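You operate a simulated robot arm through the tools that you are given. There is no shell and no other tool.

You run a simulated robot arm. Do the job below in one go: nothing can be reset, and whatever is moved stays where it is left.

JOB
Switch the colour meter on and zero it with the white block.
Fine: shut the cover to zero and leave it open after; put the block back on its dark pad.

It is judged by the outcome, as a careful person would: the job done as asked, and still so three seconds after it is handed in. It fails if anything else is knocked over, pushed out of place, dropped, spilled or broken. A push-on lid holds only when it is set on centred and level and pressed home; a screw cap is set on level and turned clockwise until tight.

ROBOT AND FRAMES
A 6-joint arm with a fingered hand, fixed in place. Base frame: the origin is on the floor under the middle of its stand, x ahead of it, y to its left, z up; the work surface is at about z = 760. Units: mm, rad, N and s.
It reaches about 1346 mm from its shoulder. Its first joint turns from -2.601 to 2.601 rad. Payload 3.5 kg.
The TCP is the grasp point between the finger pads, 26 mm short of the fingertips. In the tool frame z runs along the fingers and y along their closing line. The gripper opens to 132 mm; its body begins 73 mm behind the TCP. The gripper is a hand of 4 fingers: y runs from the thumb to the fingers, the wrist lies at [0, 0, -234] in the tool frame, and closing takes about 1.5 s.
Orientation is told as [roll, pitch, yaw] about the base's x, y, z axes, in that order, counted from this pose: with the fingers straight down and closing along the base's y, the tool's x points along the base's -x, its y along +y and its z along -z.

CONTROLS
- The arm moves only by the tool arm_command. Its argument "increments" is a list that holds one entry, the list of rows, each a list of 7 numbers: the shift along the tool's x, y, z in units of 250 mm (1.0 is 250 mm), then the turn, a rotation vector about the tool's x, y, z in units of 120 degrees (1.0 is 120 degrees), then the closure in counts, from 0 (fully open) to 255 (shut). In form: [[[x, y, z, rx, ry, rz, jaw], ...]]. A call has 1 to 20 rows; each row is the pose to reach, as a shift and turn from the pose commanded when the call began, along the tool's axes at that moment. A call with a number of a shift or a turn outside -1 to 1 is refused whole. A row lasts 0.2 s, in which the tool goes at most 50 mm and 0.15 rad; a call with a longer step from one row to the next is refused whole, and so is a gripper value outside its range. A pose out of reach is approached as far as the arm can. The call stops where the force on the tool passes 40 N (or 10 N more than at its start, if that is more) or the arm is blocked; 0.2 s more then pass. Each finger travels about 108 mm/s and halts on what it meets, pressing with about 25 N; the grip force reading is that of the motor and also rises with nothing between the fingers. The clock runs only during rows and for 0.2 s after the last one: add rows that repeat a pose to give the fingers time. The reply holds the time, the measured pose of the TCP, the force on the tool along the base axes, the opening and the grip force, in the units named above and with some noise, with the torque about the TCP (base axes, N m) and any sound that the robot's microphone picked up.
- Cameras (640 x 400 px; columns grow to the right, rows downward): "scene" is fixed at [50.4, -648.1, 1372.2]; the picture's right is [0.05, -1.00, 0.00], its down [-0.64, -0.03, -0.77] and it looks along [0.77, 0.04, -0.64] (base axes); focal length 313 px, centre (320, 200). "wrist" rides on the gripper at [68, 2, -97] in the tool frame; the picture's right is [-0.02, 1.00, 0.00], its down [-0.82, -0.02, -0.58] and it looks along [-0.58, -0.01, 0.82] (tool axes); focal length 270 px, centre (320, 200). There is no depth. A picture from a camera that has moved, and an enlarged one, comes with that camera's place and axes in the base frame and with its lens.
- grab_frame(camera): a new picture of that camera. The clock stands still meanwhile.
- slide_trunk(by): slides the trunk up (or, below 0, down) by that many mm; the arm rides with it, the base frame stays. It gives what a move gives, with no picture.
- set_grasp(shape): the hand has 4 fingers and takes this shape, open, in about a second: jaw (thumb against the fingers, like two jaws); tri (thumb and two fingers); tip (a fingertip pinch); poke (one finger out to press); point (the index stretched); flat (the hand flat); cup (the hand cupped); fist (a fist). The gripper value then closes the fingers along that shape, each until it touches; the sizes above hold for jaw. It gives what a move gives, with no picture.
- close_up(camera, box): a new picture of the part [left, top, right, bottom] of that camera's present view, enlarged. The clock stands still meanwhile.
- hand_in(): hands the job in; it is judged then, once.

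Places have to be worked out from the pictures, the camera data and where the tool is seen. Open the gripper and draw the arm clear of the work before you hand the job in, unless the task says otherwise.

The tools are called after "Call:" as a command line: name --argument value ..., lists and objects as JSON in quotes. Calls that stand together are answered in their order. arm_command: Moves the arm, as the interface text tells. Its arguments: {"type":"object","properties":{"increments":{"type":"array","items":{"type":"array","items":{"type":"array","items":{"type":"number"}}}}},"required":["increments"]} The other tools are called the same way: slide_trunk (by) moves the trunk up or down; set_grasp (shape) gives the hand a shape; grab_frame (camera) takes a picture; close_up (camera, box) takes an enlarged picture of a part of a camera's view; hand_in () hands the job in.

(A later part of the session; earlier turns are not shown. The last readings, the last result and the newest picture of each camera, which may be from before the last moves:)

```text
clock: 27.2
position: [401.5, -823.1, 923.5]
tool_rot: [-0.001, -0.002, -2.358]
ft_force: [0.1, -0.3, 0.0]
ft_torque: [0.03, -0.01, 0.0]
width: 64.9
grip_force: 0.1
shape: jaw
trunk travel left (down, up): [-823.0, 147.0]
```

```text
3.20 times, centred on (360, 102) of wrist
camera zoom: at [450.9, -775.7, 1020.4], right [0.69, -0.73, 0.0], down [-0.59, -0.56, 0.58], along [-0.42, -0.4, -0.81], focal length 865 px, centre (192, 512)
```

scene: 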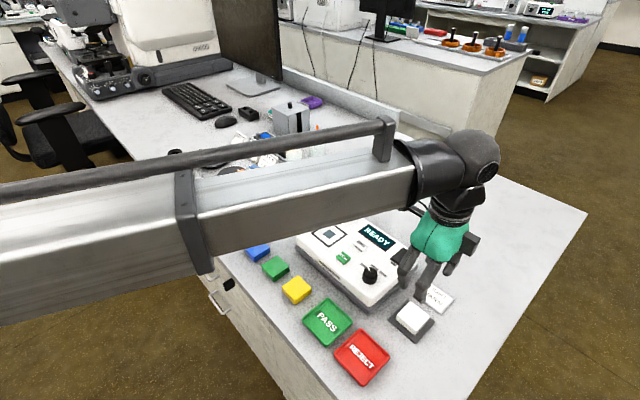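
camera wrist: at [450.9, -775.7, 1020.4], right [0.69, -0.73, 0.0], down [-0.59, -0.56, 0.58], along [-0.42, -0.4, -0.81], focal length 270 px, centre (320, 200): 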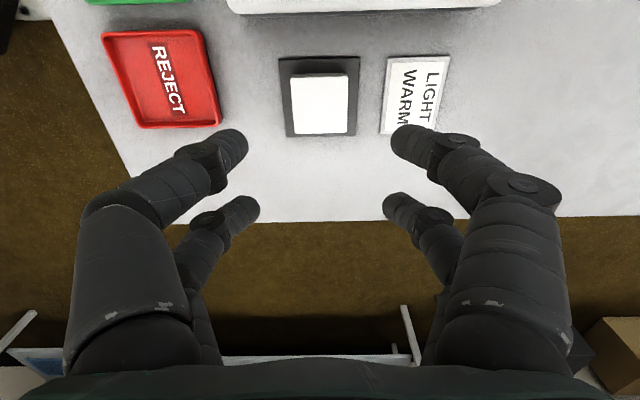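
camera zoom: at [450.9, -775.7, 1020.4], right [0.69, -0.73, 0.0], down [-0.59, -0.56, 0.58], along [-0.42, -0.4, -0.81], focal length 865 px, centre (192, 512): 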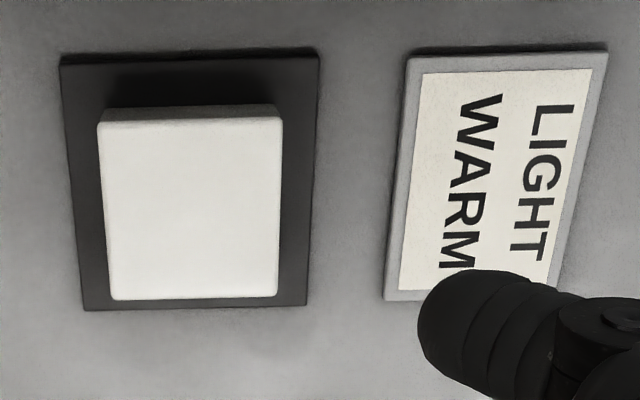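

The block is within 2 mm of the tool axis, and the pad is about 71 mm square. I'll make that small correction and lower the hand to TCP z≈806.

Call:
arm_command --increments '[[[-0.004, 0.0036, 0, 0, 0, 0, 131], [-0.004, 0.0036, 0, 0, 0, 0, 131]]]'

Call:
slide_trunk --by -117

Call:
grab_frame --camera "wrist"

Call:
close_up --camera "scene" --box '[360, 230, 480, 350]'

```text
clock: 27.8
position: [400.1, -823.1, 924.3]
tool_rot: [-0.003, -0.003, -2.356]
ft_force: [-0.1, -0.6, 0.2]
ft_torque: [0.01, -0.02, -0.01]
width: 64.8
grip_force: 0.1
shape: jaw
trunk travel left (down, up): [-823.0, 147.0]
```

```text
clock: 29.3
position: [400.4, -823.1, 807.4]
tool_rot: [-0.001, -0.004, -2.354]
ft_force: [0.3, -0.3, 0.3]
ft_torque: [0.02, 0.01, -0.01]
width: 64.5
grip_force: 0.1
shape: jaw
trunk travel left (down, up): [-706.0, 264.0]
```

```text
taken
camera wrist: at [450.6, -776.6, 903.5], right [0.69, -0.72, 0.0], down [-0.59, -0.56, 0.58], along [-0.42, -0.4, -0.81], focal length 270 px, centre (320, 200)
```

wrist: 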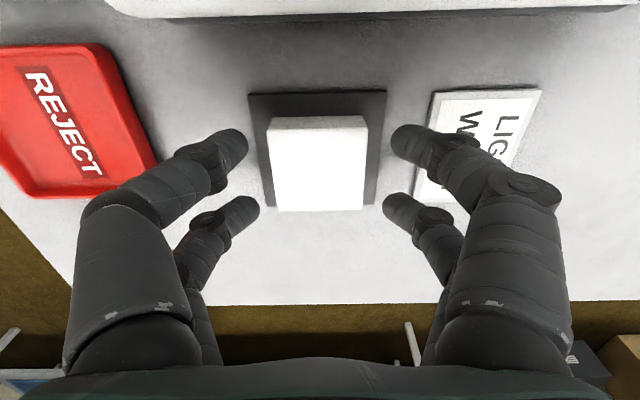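

```text
3.33 times, centred on (420, 290) of scene
camera zoom: at [50.4, -648.1, 1372.2], right [0.05, -1.0, 0.0], down [-0.64, -0.03, -0.77], along [0.77, 0.04, -0.64], focal length 1042 px, centre (-13, -100)
```

zoom: 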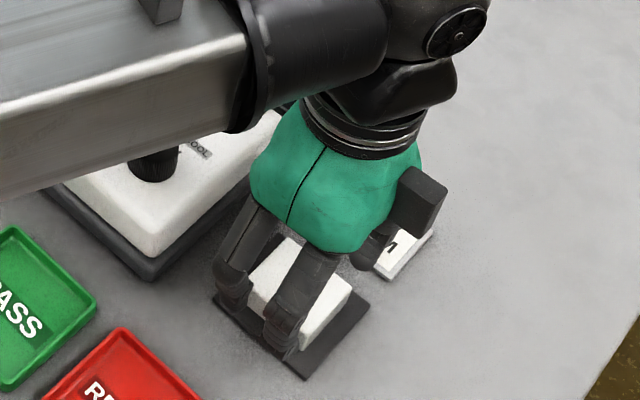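

The block is centred between the fingers with about 8 mm each side. I'll lower another 9 mm and close slowly on it.

Call:
slide_trunk --by -9

Call:
arm_command --increments '[[[0, 0, 0, 0, 0, 0, 145], [0, 0, 0, 0, 0, 0, 160], [0, 0, 0, 0, 0, 0, 175], [0, 0, 0, 0, 0, 0, 190], [0, 0, 0, 0, 0, 0, 200], [0, 0, 0, 0, 0, 0, 200], [0, 0, 0, 0, 0, 0, 200]]]'

Call:
grab_frame --camera "wrist"

Call:
close_up --camera "scene" --box '[360, 230, 480, 350]'

```text
clock: 29.9
position: [401.5, -823.8, 798.1]
tool_rot: [-0.001, -0.005, -2.354]
ft_force: [-0.2, 0.6, 0.6]
ft_torque: [0.03, -0.02, 0.01]
width: 64.4
grip_force: 0.1
shape: jaw
trunk travel left (down, up): [-697.0, 273.0]
```

```text
clock: 31.5
position: [400.3, -823.6, 796.6]
tool_rot: [-0.003, -0.003, -2.354]
ft_force: [-0.6, 0.1, 0.8]
ft_torque: [0.01, -0.02, -0.01]
width: 41.0
grip_force: 25.0
shape: jaw
trunk travel left (down, up): [-697.0, 273.0]
```

```text
taken
camera wrist: at [450.7, -776.7, 894.4], right [0.69, -0.72, 0.0], down [-0.59, -0.56, 0.58], along [-0.42, -0.4, -0.81], focal length 270 px, centre (320, 200)
```

wrist: 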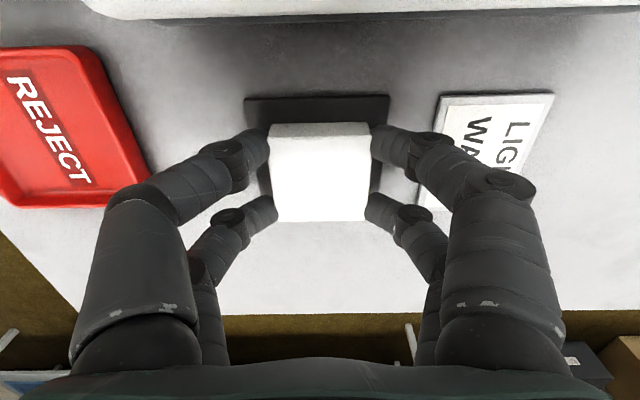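

```text
3.33 times, centred on (420, 290) of scene
camera zoom: at [50.4, -648.1, 1372.2], right [0.05, -1.0, 0.0], down [-0.64, -0.03, -0.77], along [0.77, 0.04, -0.64], focal length 1042 px, centre (-13, -100)
```

zoom: 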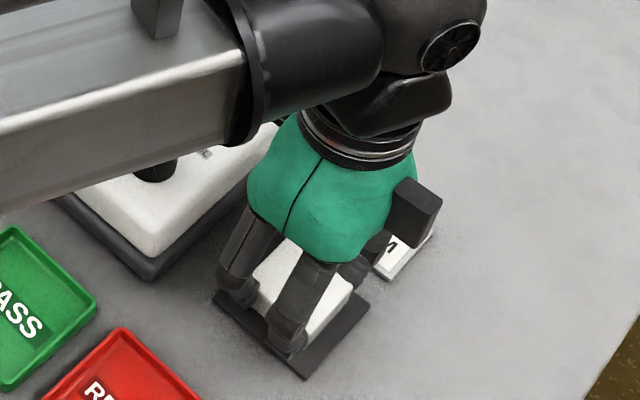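

The fingers have stopped on the block at 41 mm with 25 N of grip. I'll lift a little and check that it is held.

Call:
slide_trunk --by 20

Call:
grab_frame --camera "wrist"

Call:
close_up --camera "scene" --box '[360, 230, 480, 350]'

```text
clock: 32.2
position: [401.4, -824.6, 818.3]
tool_rot: [-0.003, -0.004, -2.355]
ft_force: [-0.2, 0.1, -0.9]
ft_torque: [-0.03, 0.03, 0.02]
width: 41.1
grip_force: 24.8
shape: jaw
trunk travel left (down, up): [-717.0, 253.0]
```

```text
taken
camera wrist: at [450.7, -776.8, 914.4], right [0.69, -0.72, 0.0], down [-0.59, -0.56, 0.58], along [-0.42, -0.4, -0.81], focal length 270 px, centre (320, 200)
```

wrist: 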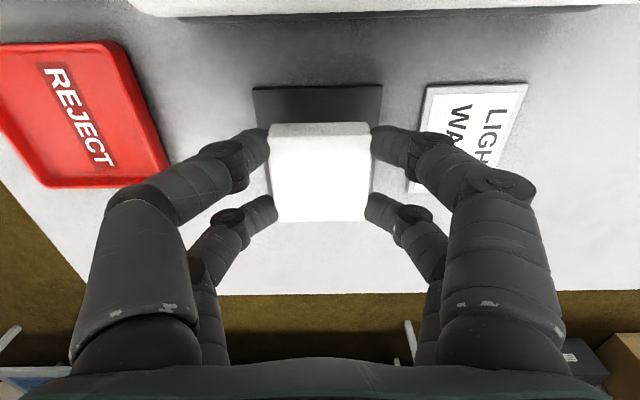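

```text
3.33 times, centred on (420, 290) of scene
camera zoom: at [50.4, -648.1, 1372.2], right [0.05, -1.0, 0.0], down [-0.64, -0.03, -0.77], along [0.77, 0.04, -0.64], focal length 1042 px, centre (-13, -100)
```

zoom: 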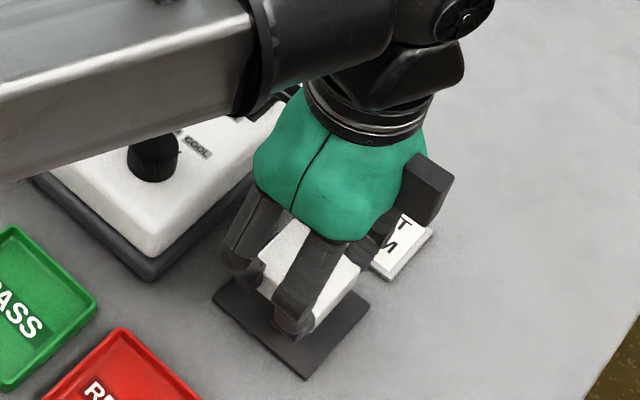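

The block has lifted clear of the pad. I'll enlarge it to measure how it sits in the hand.

Call:
close_up --camera "wrist" --box '[240, 75, 400, 240]'

Call:
close_up --camera "scene" --box '[395, 290, 445, 335]'

```text
2.42 times, centred on (320, 158) of wrist
camera zoom: at [450.7, -776.8, 914.4], right [0.69, -0.72, 0.0], down [-0.59, -0.56, 0.58], along [-0.42, -0.4, -0.81], focal length 655 px, centre (320, 303)
```

zoom: 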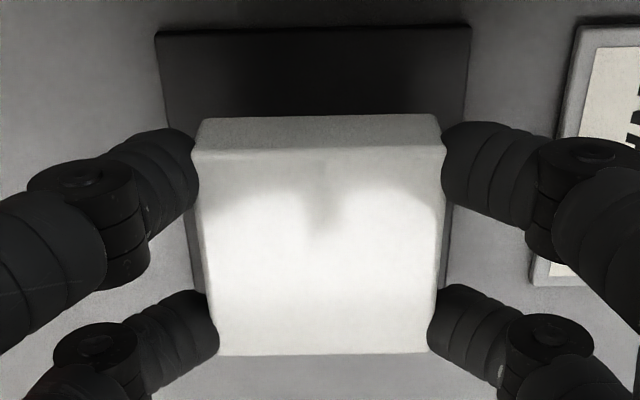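

```text
8.89 times, centred on (420, 312) of scene
camera zoom: at [50.4, -648.1, 1372.2], right [0.05, -1.0, 0.0], down [-0.64, -0.03, -0.77], along [0.77, 0.04, -0.64], focal length 2779 px, centre (-569, -800)
```

zoom: 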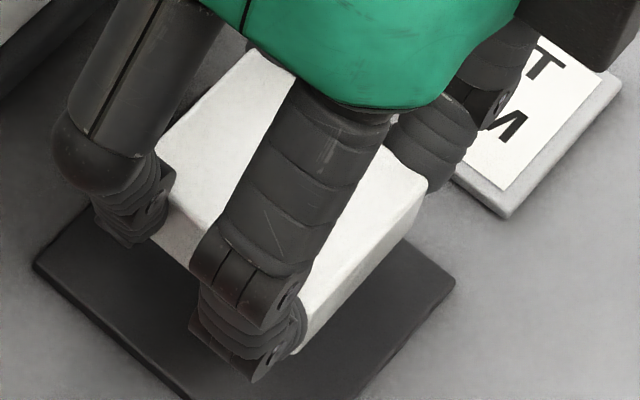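

The block hangs level, with its bottom about 32 mm below the TCP and its centre within about 1 mm. I'll raise it well clear of the meter and carry it towards the port, turning towards yaw -45°.

Call:
slide_trunk --by 95

Call:
arm_command --increments '[[[0.06, 0.001, 0, 0, 0, -0.05, 200], [0.125, 0.002, 0, 0, 0, -0.1, 200], [0.19, 0.003, 0, 0, 0, -0.15, 200], [0.255, 0.004, 0, 0, 0, -0.2, 200], [0.32, 0.005, 0, 0, 0, -0.25, 200], [0.385, 0.006, 0, 0, 0, -0.3, 200], [0.45, 0.007, 0, 0, 0, -0.34, 200], [0.5, 0.008, 0, 0, 0, -0.375, 200], [0.5, 0.008, 0, 0, 0, -0.375, 200]]]'

Call:
grab_frame --camera "wrist"

```text
clock: 33.5
position: [401.5, -824.7, 912.5]
tool_rot: [-0.003, -0.004, -2.356]
ft_force: [-0.3, 0.3, -1.1]
ft_torque: [0.01, 0.0, 0.0]
width: 41.0
grip_force: 24.7
shape: jaw
trunk travel left (down, up): [-812.0, 158.0]
```

```text
clock: 35.5
position: [492.5, -734.0, 912.1]
tool_rot: [-0.005, -0.003, -1.57]
ft_force: [-0.4, -0.6, -1.3]
ft_torque: [-0.04, -0.03, -0.01]
width: 41.1
grip_force: 24.6
shape: jaw
trunk travel left (down, up): [-812.0, 158.0]
```

```text
taken
camera wrist: at [493.7, -667.1, 1009.5], right [1.0, -0.02, 0.0], down [-0.02, -0.82, 0.58], along [-0.02, -0.58, -0.82], focal length 270 px, centre (320, 200)
```

wrist: 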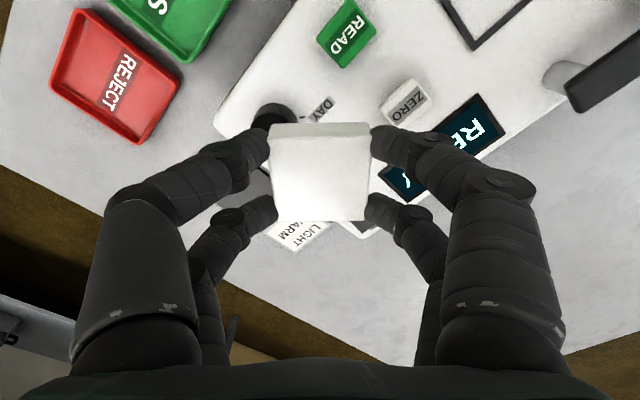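

The block is still held firmly, and the TCP is at (492,-735). I'll finish the move to above the port at yaw -45°.

Call:
arm_command --increments '[[[0.05, 0.05, 0, 0, 0, -0.05, 200], [0.1, 0.105, 0, 0, 0, -0.1, 200], [0.15, 0.158, 0, 0, 0, -0.15, 200], [0.2, 0.21, 0, 0, 0, -0.2, 200], [0.25, 0.262, 0, 0, 0, -0.25, 200], [0.3, 0.315, 0, 0, 0, -0.3, 200], [0.345, 0.36, 0, 0, 0, -0.35, 200], [0.361, 0.376, 0, 0, 0, -0.375, 200], [0.361, 0.376, 0, 0, 0, -0.375, 200]]]'

Call:
grab_frame --camera "wrist"

Call:
close_up --camera "scene" --box '[270, 140, 430, 260]'

```text
clock: 37.5
position: [584.1, -646.3, 912.4]
tool_rot: [-0.003, 0.003, -0.782]
ft_force: [-0.5, 0.2, -1.3]
ft_torque: [0.03, 0.0, 0.02]
width: 41.0
grip_force: 24.9
shape: jaw
trunk travel left (down, up): [-812.0, 158.0]
```

```text
taken
camera wrist: at [537.3, -597.5, 1009.7], right [0.72, 0.69, 0.0], down [0.57, -0.59, 0.58], along [0.4, -0.42, -0.82], focal length 270 px, centre (320, 200)
```

wrist: 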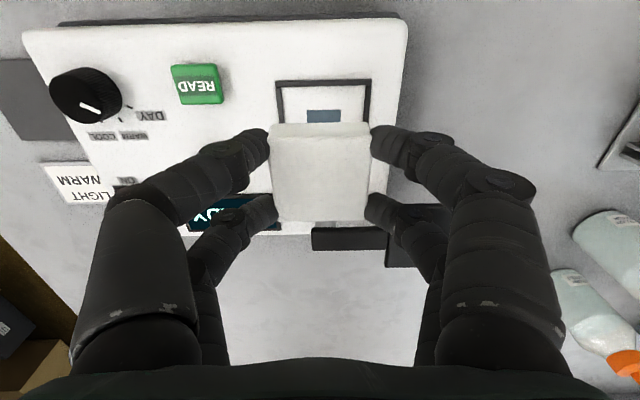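

```text
3.33 times, centred on (350, 200) of scene
camera zoom: at [50.4, -648.1, 1372.2], right [0.05, -1.0, 0.0], down [-0.64, -0.03, -0.77], along [0.77, 0.04, -0.64], focal length 1042 px, centre (220, 200)
```

zoom: 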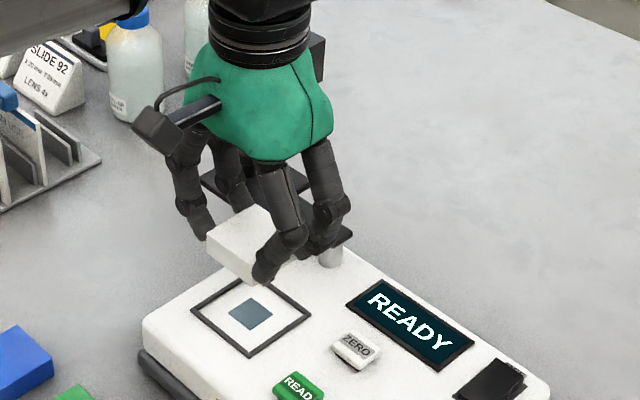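

I'll enlarge the wrist view to measure the port frame relative to the block.

Call:
close_up --camera "wrist" --box '[250, 60, 410, 240]'

Call:
close_up --camera "scene" --box '[305, 190, 375, 250]'

```text
2.22 times, centred on (330, 150) of wrist
camera zoom: at [537.3, -597.5, 1009.7], right [0.72, 0.69, 0.0], down [0.57, -0.59, 0.58], along [0.4, -0.42, -0.82], focal length 601 px, centre (298, 311)
```

zoom: 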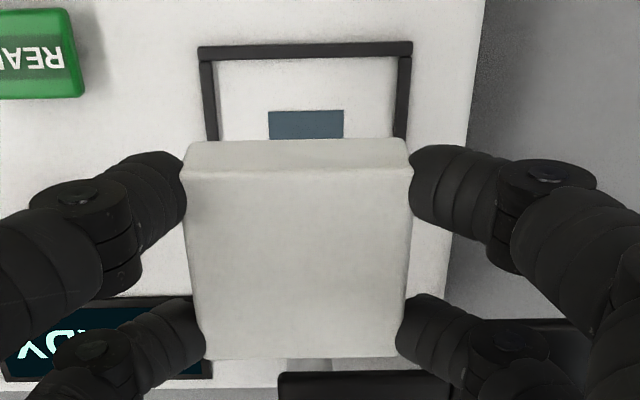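

```text
6.67 times, centred on (340, 220) of scene
camera zoom: at [50.4, -648.1, 1372.2], right [0.05, -1.0, 0.0], down [-0.64, -0.03, -0.77], along [0.77, 0.04, -0.64], focal length 2084 px, centre (187, 67)
```

zoom: 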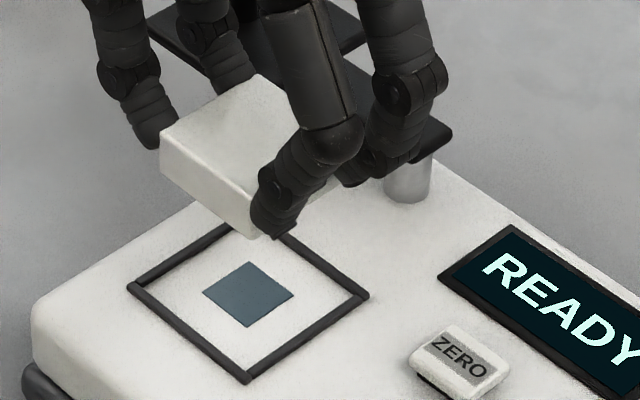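

The port centre is about (588,-646), 2.8 mm from where the block would land. I'll correct by (-1.5,+2.4) in the tool frame and lower 50 mm.

Call:
arm_command --increments '[[[-0.006, 0.0094, 0, 0, 0, 0, 200], [-0.006, 0.0094, 0, 0, 0, 0, 200]]]'

Call:
slide_trunk --by -50

Call:
close_up --camera "wrist" --box '[250, 60, 410, 240]'

Call:
close_up --camera "scene" --box '[305, 190, 375, 250]'

```text
clock: 38.0
position: [586.0, -646.5, 913.2]
tool_rot: [-0.003, 0.002, -0.783]
ft_force: [1.1, -0.6, -0.9]
ft_torque: [0.0, -0.01, 0.03]
width: 41.1
grip_force: 25.3
shape: jaw
trunk travel left (down, up): [-812.0, 158.0]
```

```text
clock: 39.0
position: [587.3, -646.0, 863.6]
tool_rot: [-0.003, 0.002, -0.785]
ft_force: [-0.3, 0.1, -1.2]
ft_torque: [0.0, 0.0, 0.03]
width: 41.0
grip_force: 25.0
shape: jaw
trunk travel left (down, up): [-762.0, 208.0]
```

```text
2.22 times, centred on (330, 150) of wrist
camera zoom: at [539.8, -596.7, 959.7], right [0.72, 0.69, 0.0], down [0.56, -0.59, 0.58], along [0.4, -0.42, -0.82], focal length 601 px, centre (298, 311)
```

zoom: 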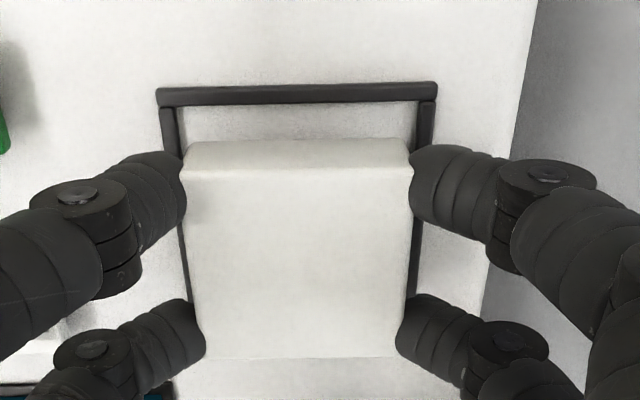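

```text
6.67 times, centred on (340, 220) of scene
camera zoom: at [50.4, -648.1, 1372.2], right [0.05, -1.0, 0.0], down [-0.64, -0.03, -0.77], along [0.77, 0.04, -0.64], focal length 2084 px, centre (187, 67)
```

zoom: 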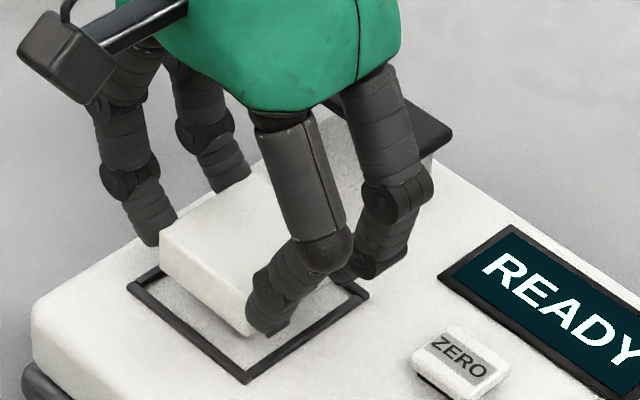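

The block is centred in the frame to within about 1 mm. I'll lower in decreasing steps until it touches.

Call:
slide_trunk --by -10

Call:
slide_trunk --by -2

Call:
slide_trunk --by -1.5

```text
clock: 39.5
position: [587.4, -646.7, 852.5]
tool_rot: [-0.003, 0.002, -0.783]
ft_force: [1.0, 0.8, -1.1]
ft_torque: [0.0, -0.01, -0.01]
width: 41.1
grip_force: 24.7
shape: jaw
trunk travel left (down, up): [-752.0, 218.0]
```

```text
clock: 40.1
position: [586.2, -645.5, 851.8]
tool_rot: [-0.003, 0.001, -0.785]
ft_force: [1.2, -0.1, 4.9]
ft_torque: [0.0, 0.0, 0.03]
width: 41.3
grip_force: 24.8
shape: jaw
trunk travel left (down, up): [-750.0, 220.0]
```

```text
clock: 40.6
position: [585.9, -645.5, 850.6]
tool_rot: [-0.004, -0.002, -0.785]
ft_force: [2.5, -3.5, 17.9]
ft_torque: [-0.08, -0.04, -0.01]
width: 41.4
grip_force: 24.8
shape: jaw
trunk travel left (down, up): [-748.0, 222.0]
```

The block has touched down at 18 N. I'll ease off 1.5 mm and open gently to about 62 mm.

Call:
slide_trunk --by 1.5

Call:
arm_command --increments '[[[0, 0, 0, 0, 0, 0, 172], [0, 0, 0, 0, 0, 0, 165], [0, 0, 0, 0, 0, 0, 155], [0, 0, 0, 0, 0, 0, 145], [0, 0, 0, 0, 0, 0, 135], [0, 0, 0, 0, 0, 0, 135]]]'

Call:
close_up --camera "wrist" --box '[250, 60, 410, 240]'

Call:
close_up --camera "scene" --box '[305, 190, 375, 250]'

```text
clock: 41.1
position: [587.5, -645.8, 851.6]
tool_rot: [-0.004, 0.003, -0.783]
ft_force: [1.6, -2.4, 6.9]
ft_torque: [-0.04, 0.0, 0.03]
width: 41.1
grip_force: 25.3
shape: jaw
trunk travel left (down, up): [-750.0, 220.0]
```

```text
clock: 42.5
position: [586.4, -645.2, 851.1]
tool_rot: [-0.003, 0.002, -0.782]
ft_force: [-0.7, 0.3, 0.1]
ft_torque: [0.0, 0.01, -0.04]
width: 61.4
grip_force: 0.0
shape: jaw
trunk travel left (down, up): [-750.0, 220.0]
```

```text
2.22 times, centred on (330, 150) of wrist
camera zoom: at [539.8, -596.7, 947.7], right [0.72, 0.69, 0.0], down [0.56, -0.59, 0.58], along [0.4, -0.42, -0.82], focal length 601 px, centre (298, 311)
```

zoom: 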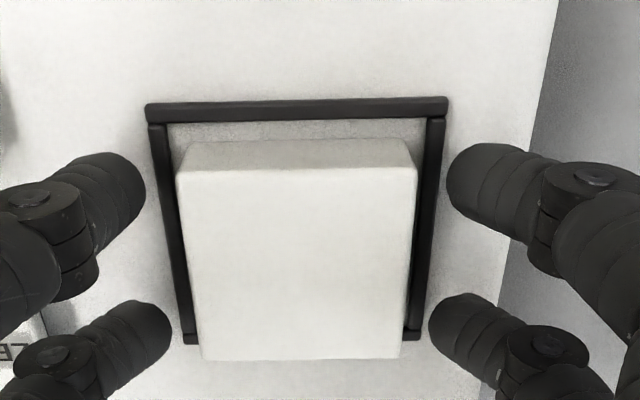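

```text
6.67 times, centred on (340, 220) of scene
camera zoom: at [50.4, -648.1, 1372.2], right [0.05, -1.0, 0.0], down [-0.64, -0.03, -0.77], along [0.77, 0.04, -0.64], focal length 2084 px, centre (187, 67)
```

zoom: 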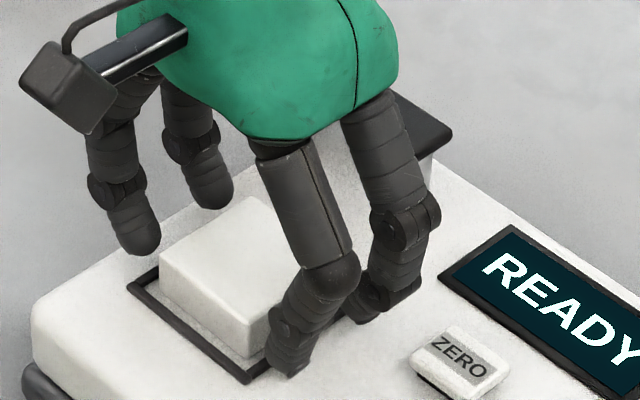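

The block sits flat inside the frame. I'll raise the hand clear and look at the cover's knob.

Call:
slide_trunk --by 100

Call:
grab_frame --camera "wrist"

Call:
close_up --camera "scene" --box '[300, 160, 400, 240]'

```text
clock: 43.8
position: [586.4, -646.6, 950.9]
tool_rot: [-0.003, 0.002, -0.783]
ft_force: [-0.4, -1.0, -0.4]
ft_torque: [-0.01, -0.01, 0.03]
width: 61.7
grip_force: 0.1
shape: jaw
trunk travel left (down, up): [-850.0, 120.0]
```

```text
taken
camera wrist: at [539.9, -596.8, 1047.7], right [0.72, 0.69, 0.0], down [0.56, -0.59, 0.58], along [0.4, -0.42, -0.82], focal length 270 px, centre (320, 200)
```

wrist: 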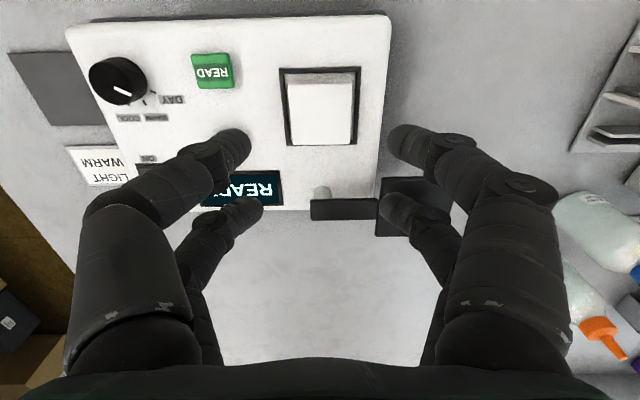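

```text
5.00 times, centred on (350, 200) of scene
camera zoom: at [50.4, -648.1, 1372.2], right [0.05, -1.0, 0.0], down [-0.64, -0.03, -0.77], along [0.77, 0.04, -0.64], focal length 1563 px, centre (170, 200)
```

zoom: 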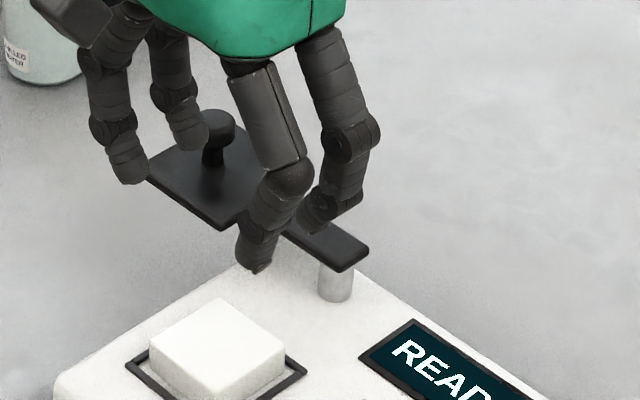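

The block is in place and the hand is clear. The cover knob is near (704,-645). I'll move over it at yaw -135°, so the fingers close along the cover's swing direction, staying high.

Call:
arm_command --increments '[[[-0.027, 0.021, 0, 0, 0, 0.0625, 135], [-0.055, 0.043, 0, 0, 0, 0.125, 135], [-0.082, 0.064, 0, 0, 0, 0.1875, 135], [-0.11, 0.086, 0, 0, 0, 0.25, 135], [-0.137, 0.107, 0, 0, 0, 0.3125, 135], [-0.165, 0.128, 0, 0, 0, 0.375, 135], [-0.192, 0.15, 0, 0, 0, 0.4375, 135], [-0.219, 0.171, 0, 0, 0, 0.5, 135], [-0.247, 0.192, 0, 0, 0, 0.5625, 135], [-0.274, 0.214, 0, 0, 0, 0.625, 135], [-0.302, 0.235, 0, 0, 0, 0.6875, 135], [-0.329, 0.2565, 0, 0, 0, 0.75, 135], [-0.329, 0.2565, 0, 0, 0, 0.75, 135]]]'

Call:
grab_frame --camera "wrist"

Call:
grab_frame --camera "scene"

```text
clock: 46.6
position: [690.2, -659.0, 950.9]
tool_rot: [-0.001, -0.002, -2.356]
ft_force: [-0.9, -0.5, 0.2]
ft_torque: [0.02, 0.0, 0.0]
width: 61.3
grip_force: 0.0
shape: jaw
trunk travel left (down, up): [-850.0, 120.0]
```

```text
taken
camera wrist: at [740.0, -611.4, 1047.4], right [0.69, -0.72, 0.0], down [-0.59, -0.56, 0.58], along [-0.42, -0.4, -0.81], focal length 270 px, centre (320, 200)
```

wrist: 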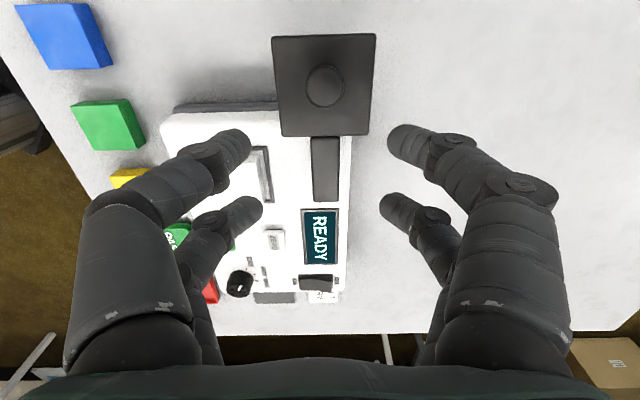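

```text
taken
```

scene: 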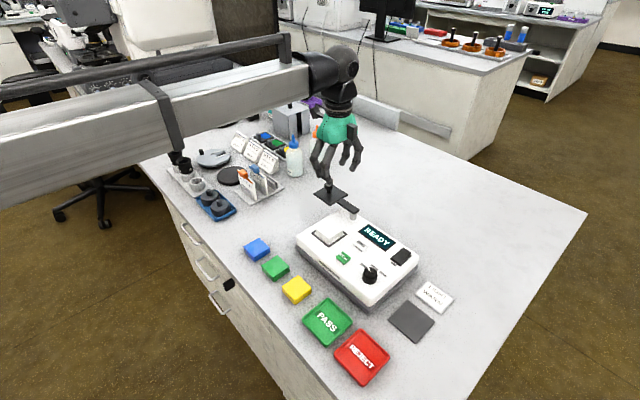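

Now I have a clean view straight down on the cover. I'll enlarge it to measure the plate, knob and post.

Call:
close_up --camera "wrist" --box '[240, 20, 400, 220]'

Call:
close_up --camera "scene" --box '[300, 160, 370, 225]'

```text
2.00 times, centred on (320, 120) of wrist
camera zoom: at [740.0, -611.4, 1047.4], right [0.69, -0.72, 0.0], down [-0.59, -0.56, 0.58], along [-0.42, -0.4, -0.81], focal length 541 px, centre (320, 360)
```

zoom: 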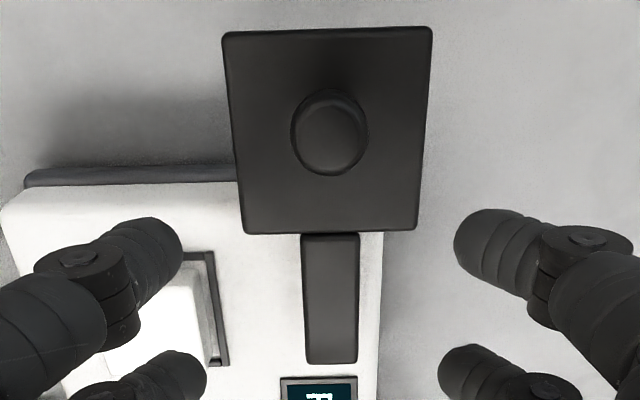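

```text
6.15 times, centred on (335, 192) of scene
camera zoom: at [50.4, -648.1, 1372.2], right [0.05, -1.0, 0.0], down [-0.64, -0.03, -0.77], along [0.77, 0.04, -0.64], focal length 1924 px, centre (228, 246)
```

zoom: 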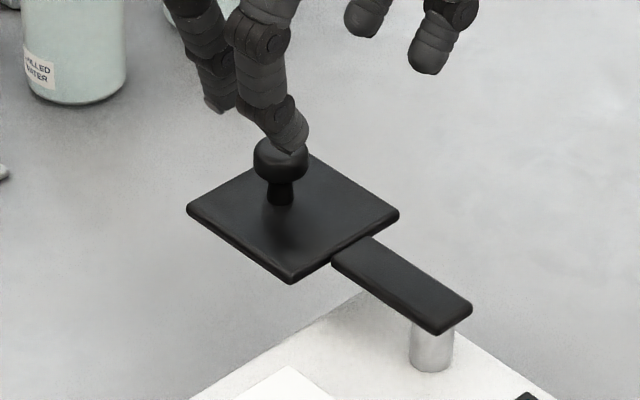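

The cover is a 66 mm plate at z≈850 on an arm from a post at about (649,-705). Its mushroom knob is about 23 mm wide, roughly 94 mm from the post, and its cap spans z≈863-878. I'll centre the front finger pair on the knob and lower partway to check.

Call:
arm_command --increments '[[[0.024, 0.008, 0, 0, 0, 0, 135], [0.048, 0.0164, 0, 0, 0, 0, 135], [0.048, 0.0164, 0, 0, 0, 0, 135]]]'

Call:
slide_trunk --by -35

Call:
close_up --camera "wrist" --box '[220, 20, 420, 240]'

Call:
close_up --camera "scene" --box '[300, 160, 370, 225]'

```text
clock: 47.4
position: [701.1, -653.6, 950.3]
tool_rot: [0.0, -0.003, -2.356]
ft_force: [-0.9, 1.1, -0.1]
ft_torque: [0.04, 0.03, 0.03]
width: 61.5
grip_force: 0.1
shape: jaw
trunk travel left (down, up): [-850.0, 120.0]
```

```text
clock: 48.2
position: [700.0, -652.4, 916.2]
tool_rot: [-0.004, -0.005, -2.355]
ft_force: [-0.1, 0.6, 0.7]
ft_torque: [0.02, -0.03, -0.03]
width: 61.7
grip_force: 0.0
shape: jaw
trunk travel left (down, up): [-815.0, 155.0]
```

```text
1.82 times, centred on (320, 130) of wrist
camera zoom: at [750.4, -605.4, 1012.5], right [0.69, -0.72, 0.0], down [-0.59, -0.56, 0.58], along [-0.42, -0.4, -0.81], focal length 491 px, centre (320, 327)
```

zoom: 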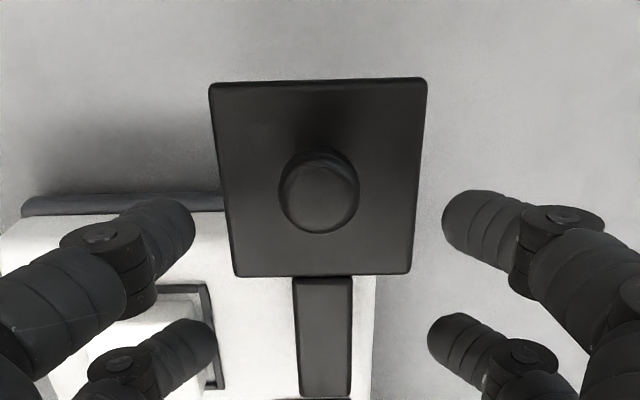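

```text
6.15 times, centred on (335, 192) of scene
camera zoom: at [50.4, -648.1, 1372.2], right [0.05, -1.0, 0.0], down [-0.64, -0.03, -0.77], along [0.77, 0.04, -0.64], focal length 1924 px, centre (228, 246)
```

zoom: 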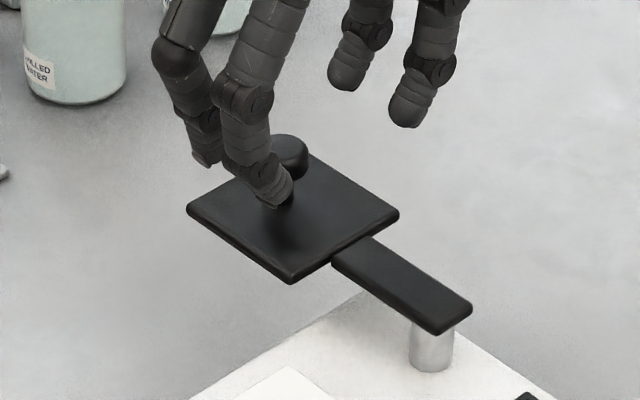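

The knob is within 1–2 mm of the front finger pair, with its cap top at z≈879. I'll lower so the tips are beside the cap (TCP ≈ 888), then close gently.

Call:
slide_trunk --by -27

Call:
arm_command --increments '[[[0, 0, 0, 0, 0, 0, 150], [0, 0, 0, 0, 0, 0, 165], [0, 0, 0, 0, 0, 0, 180], [0, 0, 0, 0, 0, 0, 195], [0, 0, 0, 0, 0, 0, 195]]]'

Call:
grab_frame --camera "wrist"

Call:
close_up --camera "scene" --box '[300, 160, 370, 225]'

```text
clock: 48.9
position: [699.7, -652.0, 888.3]
tool_rot: [-0.001, -0.002, -2.355]
ft_force: [0.1, 0.9, -0.3]
ft_torque: [-0.03, 0.0, 0.01]
width: 61.4
grip_force: 0.0
shape: jaw
trunk travel left (down, up): [-788.0, 182.0]
```

```text
clock: 50.1
position: [701.5, -652.6, 889.5]
tool_rot: [-0.002, -0.003, -2.354]
ft_force: [-0.6, 0.4, 0.5]
ft_torque: [-0.04, 0.01, 0.0]
width: 31.2
grip_force: 0.1
shape: jaw
trunk travel left (down, up): [-788.0, 182.0]
```

```text
taken
camera wrist: at [750.5, -605.5, 985.4], right [0.69, -0.72, 0.0], down [-0.59, -0.56, 0.58], along [-0.42, -0.4, -0.81], focal length 270 px, centre (320, 200)
```

wrist: 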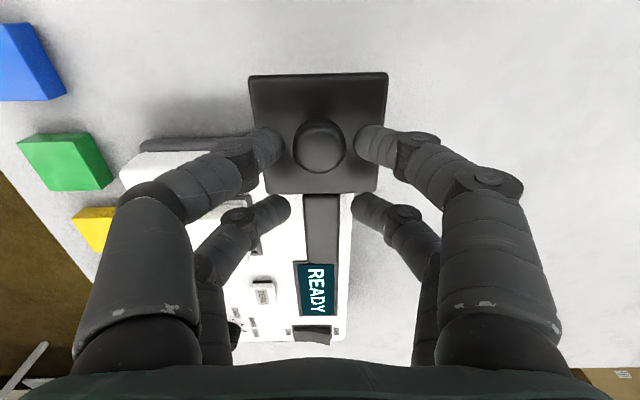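

```text
6.15 times, centred on (335, 192) of scene
camera zoom: at [50.4, -648.1, 1372.2], right [0.05, -1.0, 0.0], down [-0.64, -0.03, -0.77], along [0.77, 0.04, -0.64], focal length 1924 px, centre (228, 246)
```

zoom: 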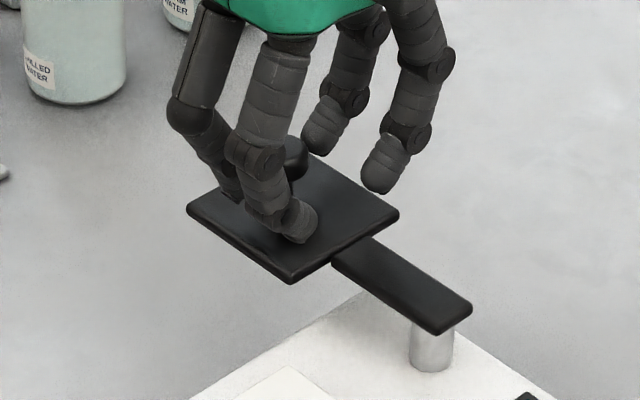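

There is about 5 mm of gap each side of the knob. I'll close on to light contact.

Call:
arm_command --increments '[[[0, 0, 0, 0, 0, 0, 205], [0, 0, 0, 0, 0, 0, 212], [0, 0, 0, 0, 0, 0, 220], [0, 0, 0, 0, 0, 0, 226], [0, 0, 0, 0, 0, 0, 226]]]'

Call:
close_up --camera "wrist" --box '[230, 50, 410, 230]'

```text
clock: 51.3
position: [700.4, -652.9, 888.8]
tool_rot: [-0.002, -0.005, -2.354]
ft_force: [0.1, 0.5, 1.6]
ft_torque: [0.02, -0.06, -0.01]
width: 16.0
grip_force: 0.1
shape: jaw
trunk travel left (down, up): [-788.0, 182.0]
```

```text
2.22 times, centred on (320, 140) of wrist
camera zoom: at [750.4, -605.4, 985.6], right [0.69, -0.72, 0.0], down [-0.59, -0.56, 0.58], along [-0.42, -0.4, -0.81], focal length 601 px, centre (320, 333)
```

zoom: 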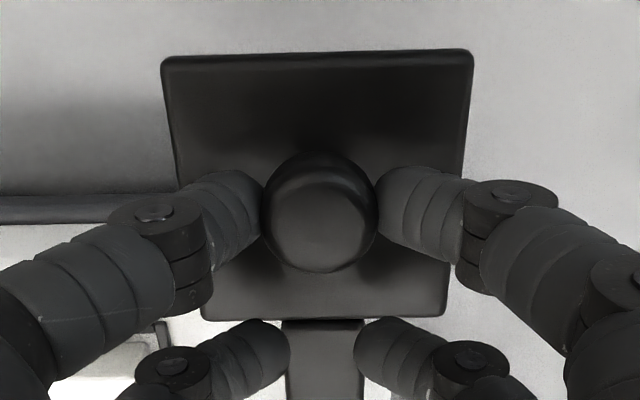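

The fingers are just touching the knob from both sides, so it is caged. I'll swing the first 30° along the arc about the post and check that the cover follows.

Call:
arm_command --increments '[[[-0.00163, -0.03111, 0, 0, 0, -0.05, 228], [-0.0065, -0.06187, 0, 0, 0, -0.1, 228], [-0.01457, -0.09196, 0, 0, 0, -0.15, 228], [-0.02573, -0.12105, 0, 0, 0, -0.2, 228], [-0.03987, -0.1488, 0, 0, 0, -0.25, 228]]]'

Call:
grab_frame --camera "wrist"

Call:
close_up --camera "scene" --box '[290, 150, 400, 260]'

```text
clock: 52.5
position: [667.1, -632.2, 889.3]
tool_rot: [-0.003, -0.001, -1.829]
ft_force: [0.1, -0.1, -0.6]
ft_torque: [0.0, -0.04, 0.07]
width: 6.9
grip_force: 25.2
shape: jaw
trunk travel left (down, up): [-788.0, 182.0]
```

```text
taken
camera wrist: at [686.5, -567.1, 985.4], right [0.96, -0.28, 0.0], down [-0.23, -0.78, 0.58], along [-0.16, -0.56, -0.81], focal length 270 px, centre (320, 200)
```

wrist: 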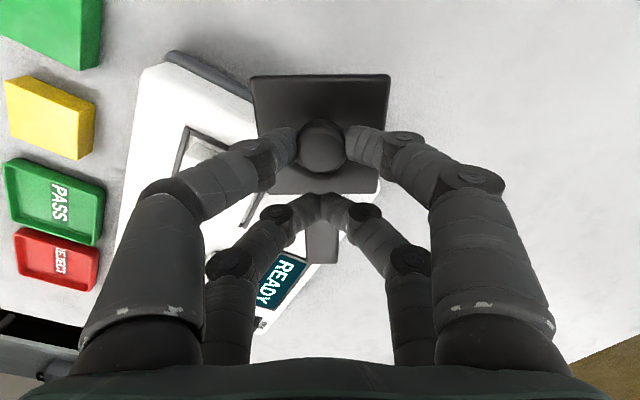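

```text
3.64 times, centred on (345, 205) of scene
camera zoom: at [50.4, -648.1, 1372.2], right [0.05, -1.0, 0.0], down [-0.64, -0.03, -0.77], along [0.77, 0.04, -0.64], focal length 1137 px, centre (229, 182)
```

zoom: 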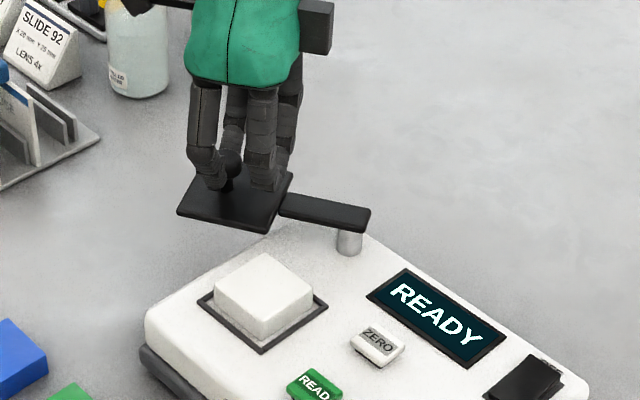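

The cover follows the hand and the block hasn't been touched. I'll continue another 36°, then check the clearance over the block.

Call:
arm_command --increments '[[[-0.00163, -0.03111, 0, 0, 0, -0.05, 228], [-0.0065, -0.06187, 0, 0, 0, -0.1, 228], [-0.01457, -0.09196, 0, 0, 0, -0.15, 228], [-0.02573, -0.12105, 0, 0, 0, -0.2, 228]]]'

Call:
grab_frame --camera "wrist"

Call:
close_up --camera "scene" --box '[290, 150, 400, 260]'

```text
clock: 53.5
position: [635.3, -630.8, 890.0]
tool_rot: [-0.003, 0.0, -1.41]
ft_force: [-0.6, 3.7, -1.0]
ft_torque: [0.07, 0.01, 0.01]
width: 6.8
grip_force: 24.7
shape: jaw
trunk travel left (down, up): [-788.0, 182.0]
```

```text
taken
camera wrist: at [627.0, -563.5, 985.7], right [0.99, 0.13, 0.0], down [0.11, -0.81, 0.58], along [0.08, -0.57, -0.82], focal length 270 px, centre (320, 200)
```

wrist: 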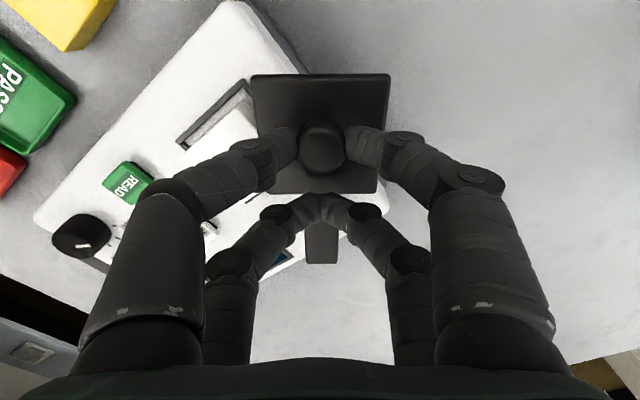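

```text
3.64 times, centred on (345, 205) of scene
camera zoom: at [50.4, -648.1, 1372.2], right [0.05, -1.0, 0.0], down [-0.64, -0.03, -0.77], along [0.77, 0.04, -0.64], focal length 1137 px, centre (229, 182)
```

zoom: 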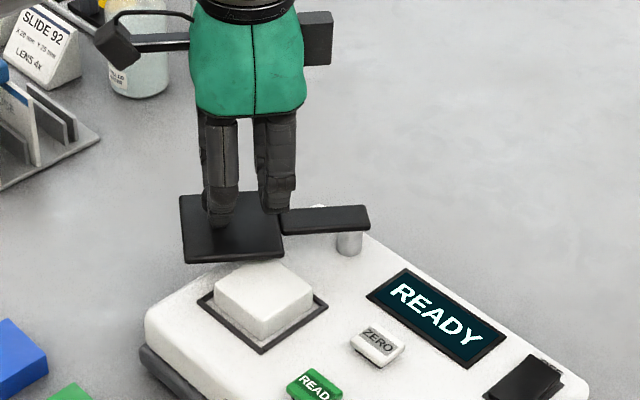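

54° done with only about 4 N of side force. I'll go another 12° so the plate edge starts to pass over the block, and check for contact.

Call:
arm_command --increments '[[[-0.00163, -0.03111, 0, 0, 0, -0.05, 228], [-0.0065, -0.06187, 0, 0, 0, -0.1, 228]]]'

Call:
close_up --camera "wrist" --box '[180, 30, 420, 240]'

Call:
close_up --camera "scene" --box '[305, 185, 385, 255]'

```text
clock: 54.1
position: [622.6, -636.0, 889.1]
tool_rot: [-0.002, -0.001, -1.199]
ft_force: [-2.1, 6.2, -2.6]
ft_torque: [0.07, 0.02, 0.0]
width: 7.2
grip_force: 24.7
shape: jaw
trunk travel left (down, up): [-788.0, 182.0]
```

```text
1.90 times, centred on (300, 135) of wrist
camera zoom: at [598.5, -571.0, 985.8], right [0.94, 0.34, 0.0], down [0.28, -0.77, 0.58], along [0.19, -0.54, -0.82], focal length 515 px, centre (358, 324)
```

zoom: 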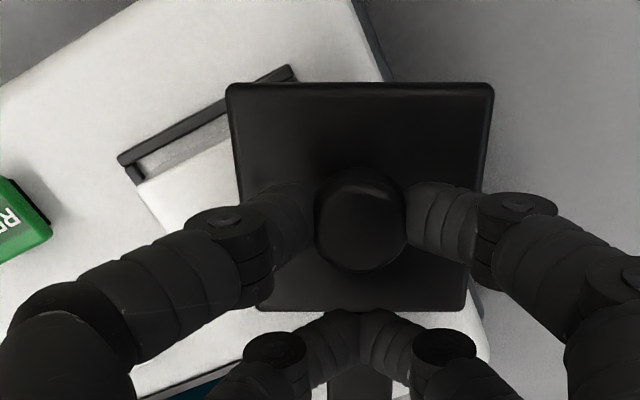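

```text
5.71 times, centred on (345, 220) of scene
camera zoom: at [50.4, -648.1, 1372.2], right [0.05, -1.0, 0.0], down [-0.64, -0.03, -0.77], along [0.77, 0.04, -0.64], focal length 1786 px, centre (177, 86)
```

zoom: 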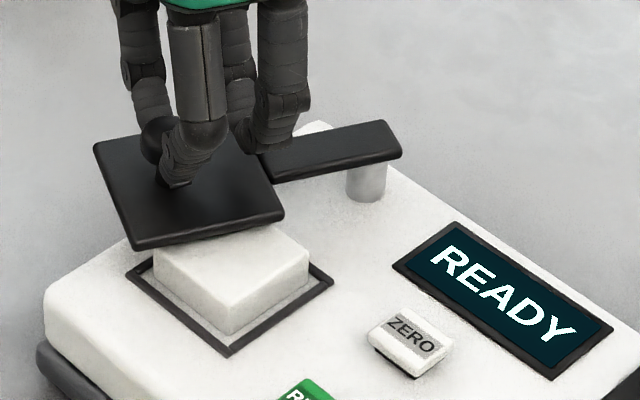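

The plate passes over the block with clearance. The ~6 N force points outward, so I'll widen the arc about 1 mm and swing on another 18°.

Call:
arm_command --increments '[[[0.0004, -0.03111, 0, 0, 0, -0.05, 228], [-0.003, -0.06187, 0, 0, 0, -0.1, 228], [-0.0106, -0.09196, 0, 0, 0, -0.15, 228]]]'

Call:
close_up --camera "wrist" --box '[180, 30, 420, 240]'

Call:
close_up --camera "scene" --box '[305, 185, 385, 255]'

```text
clock: 54.9
position: [599.9, -646.7, 888.6]
tool_rot: [-0.004, 0.001, -0.887]
ft_force: [-2.2, 2.2, -0.9]
ft_torque: [0.05, 0.05, 0.02]
width: 7.0
grip_force: 24.6
shape: jaw
trunk travel left (down, up): [-788.0, 182.0]
```

```text
1.90 times, centred on (300, 135) of wrist
camera zoom: at [558.3, -592.8, 985.8], right [0.79, 0.61, 0.0], down [0.5, -0.64, 0.58], along [0.35, -0.46, -0.82], focal length 515 px, centre (358, 324)
```

zoom: 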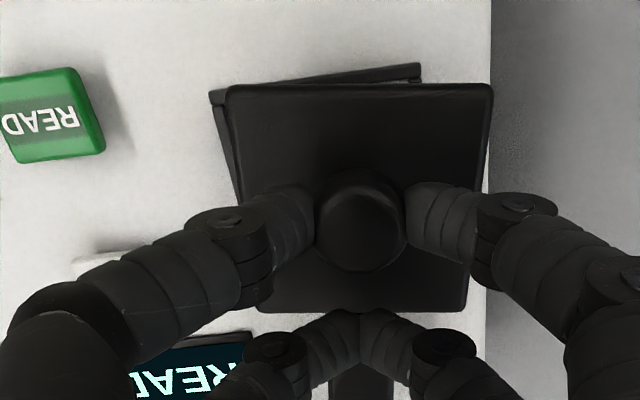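

```text
5.71 times, centred on (345, 220) of scene
camera zoom: at [50.4, -648.1, 1372.2], right [0.05, -1.0, 0.0], down [-0.64, -0.03, -0.77], along [0.77, 0.04, -0.64], focal length 1786 px, centre (177, 86)
```

zoom: 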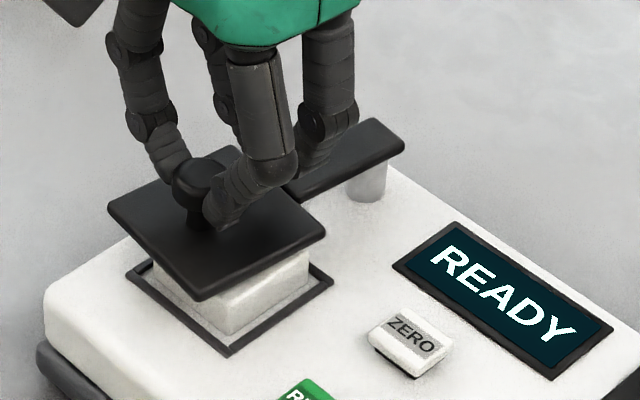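

84° done; the plate is still about 7° from square with the port frame. I'll do the last 7°.

Call:
arm_command --increments '[[[0.0008, -0.018, 0, 0, 0, -0.029, 228], [0.0, -0.0363, 0, 0, 0, -0.0583, 228], [0.0, -0.0363, 0, 0, 0, -0.0583, 228]]]'

Call:
close_up --camera "wrist" --box '[180, 30, 420, 240]'

Call:
close_up --camera "scene" --box '[305, 185, 385, 255]'

```text
clock: 55.7
position: [592.7, -652.2, 888.8]
tool_rot: [-0.002, 0.0, -0.764]
ft_force: [-0.3, -1.3, 0.5]
ft_torque: [-0.05, -0.02, 0.0]
width: 7.1
grip_force: 25.3
shape: jaw
trunk travel left (down, up): [-788.0, 182.0]
```

```text
1.90 times, centred on (300, 135) of wrist
camera zoom: at [545.2, -603.9, 985.7], right [0.71, 0.7, 0.0], down [0.58, -0.58, 0.58], along [0.4, -0.41, -0.82], focal length 515 px, centre (358, 324)
```

zoom: 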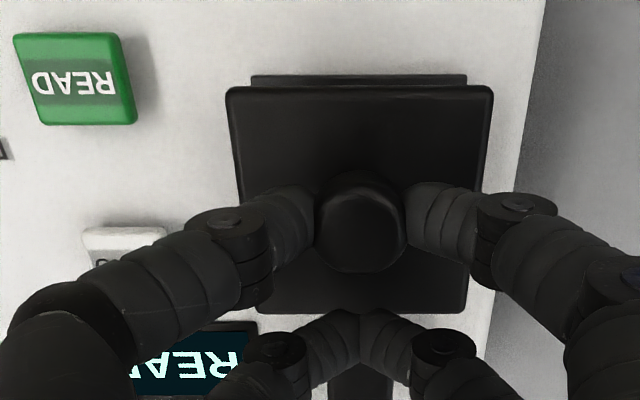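

```text
5.71 times, centred on (345, 220) of scene
camera zoom: at [50.4, -648.1, 1372.2], right [0.05, -1.0, 0.0], down [-0.64, -0.03, -0.77], along [0.77, 0.04, -0.64], focal length 1786 px, centre (177, 86)
```

zoom: 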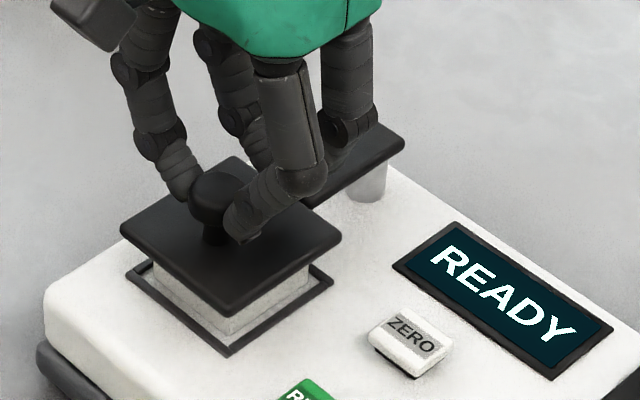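

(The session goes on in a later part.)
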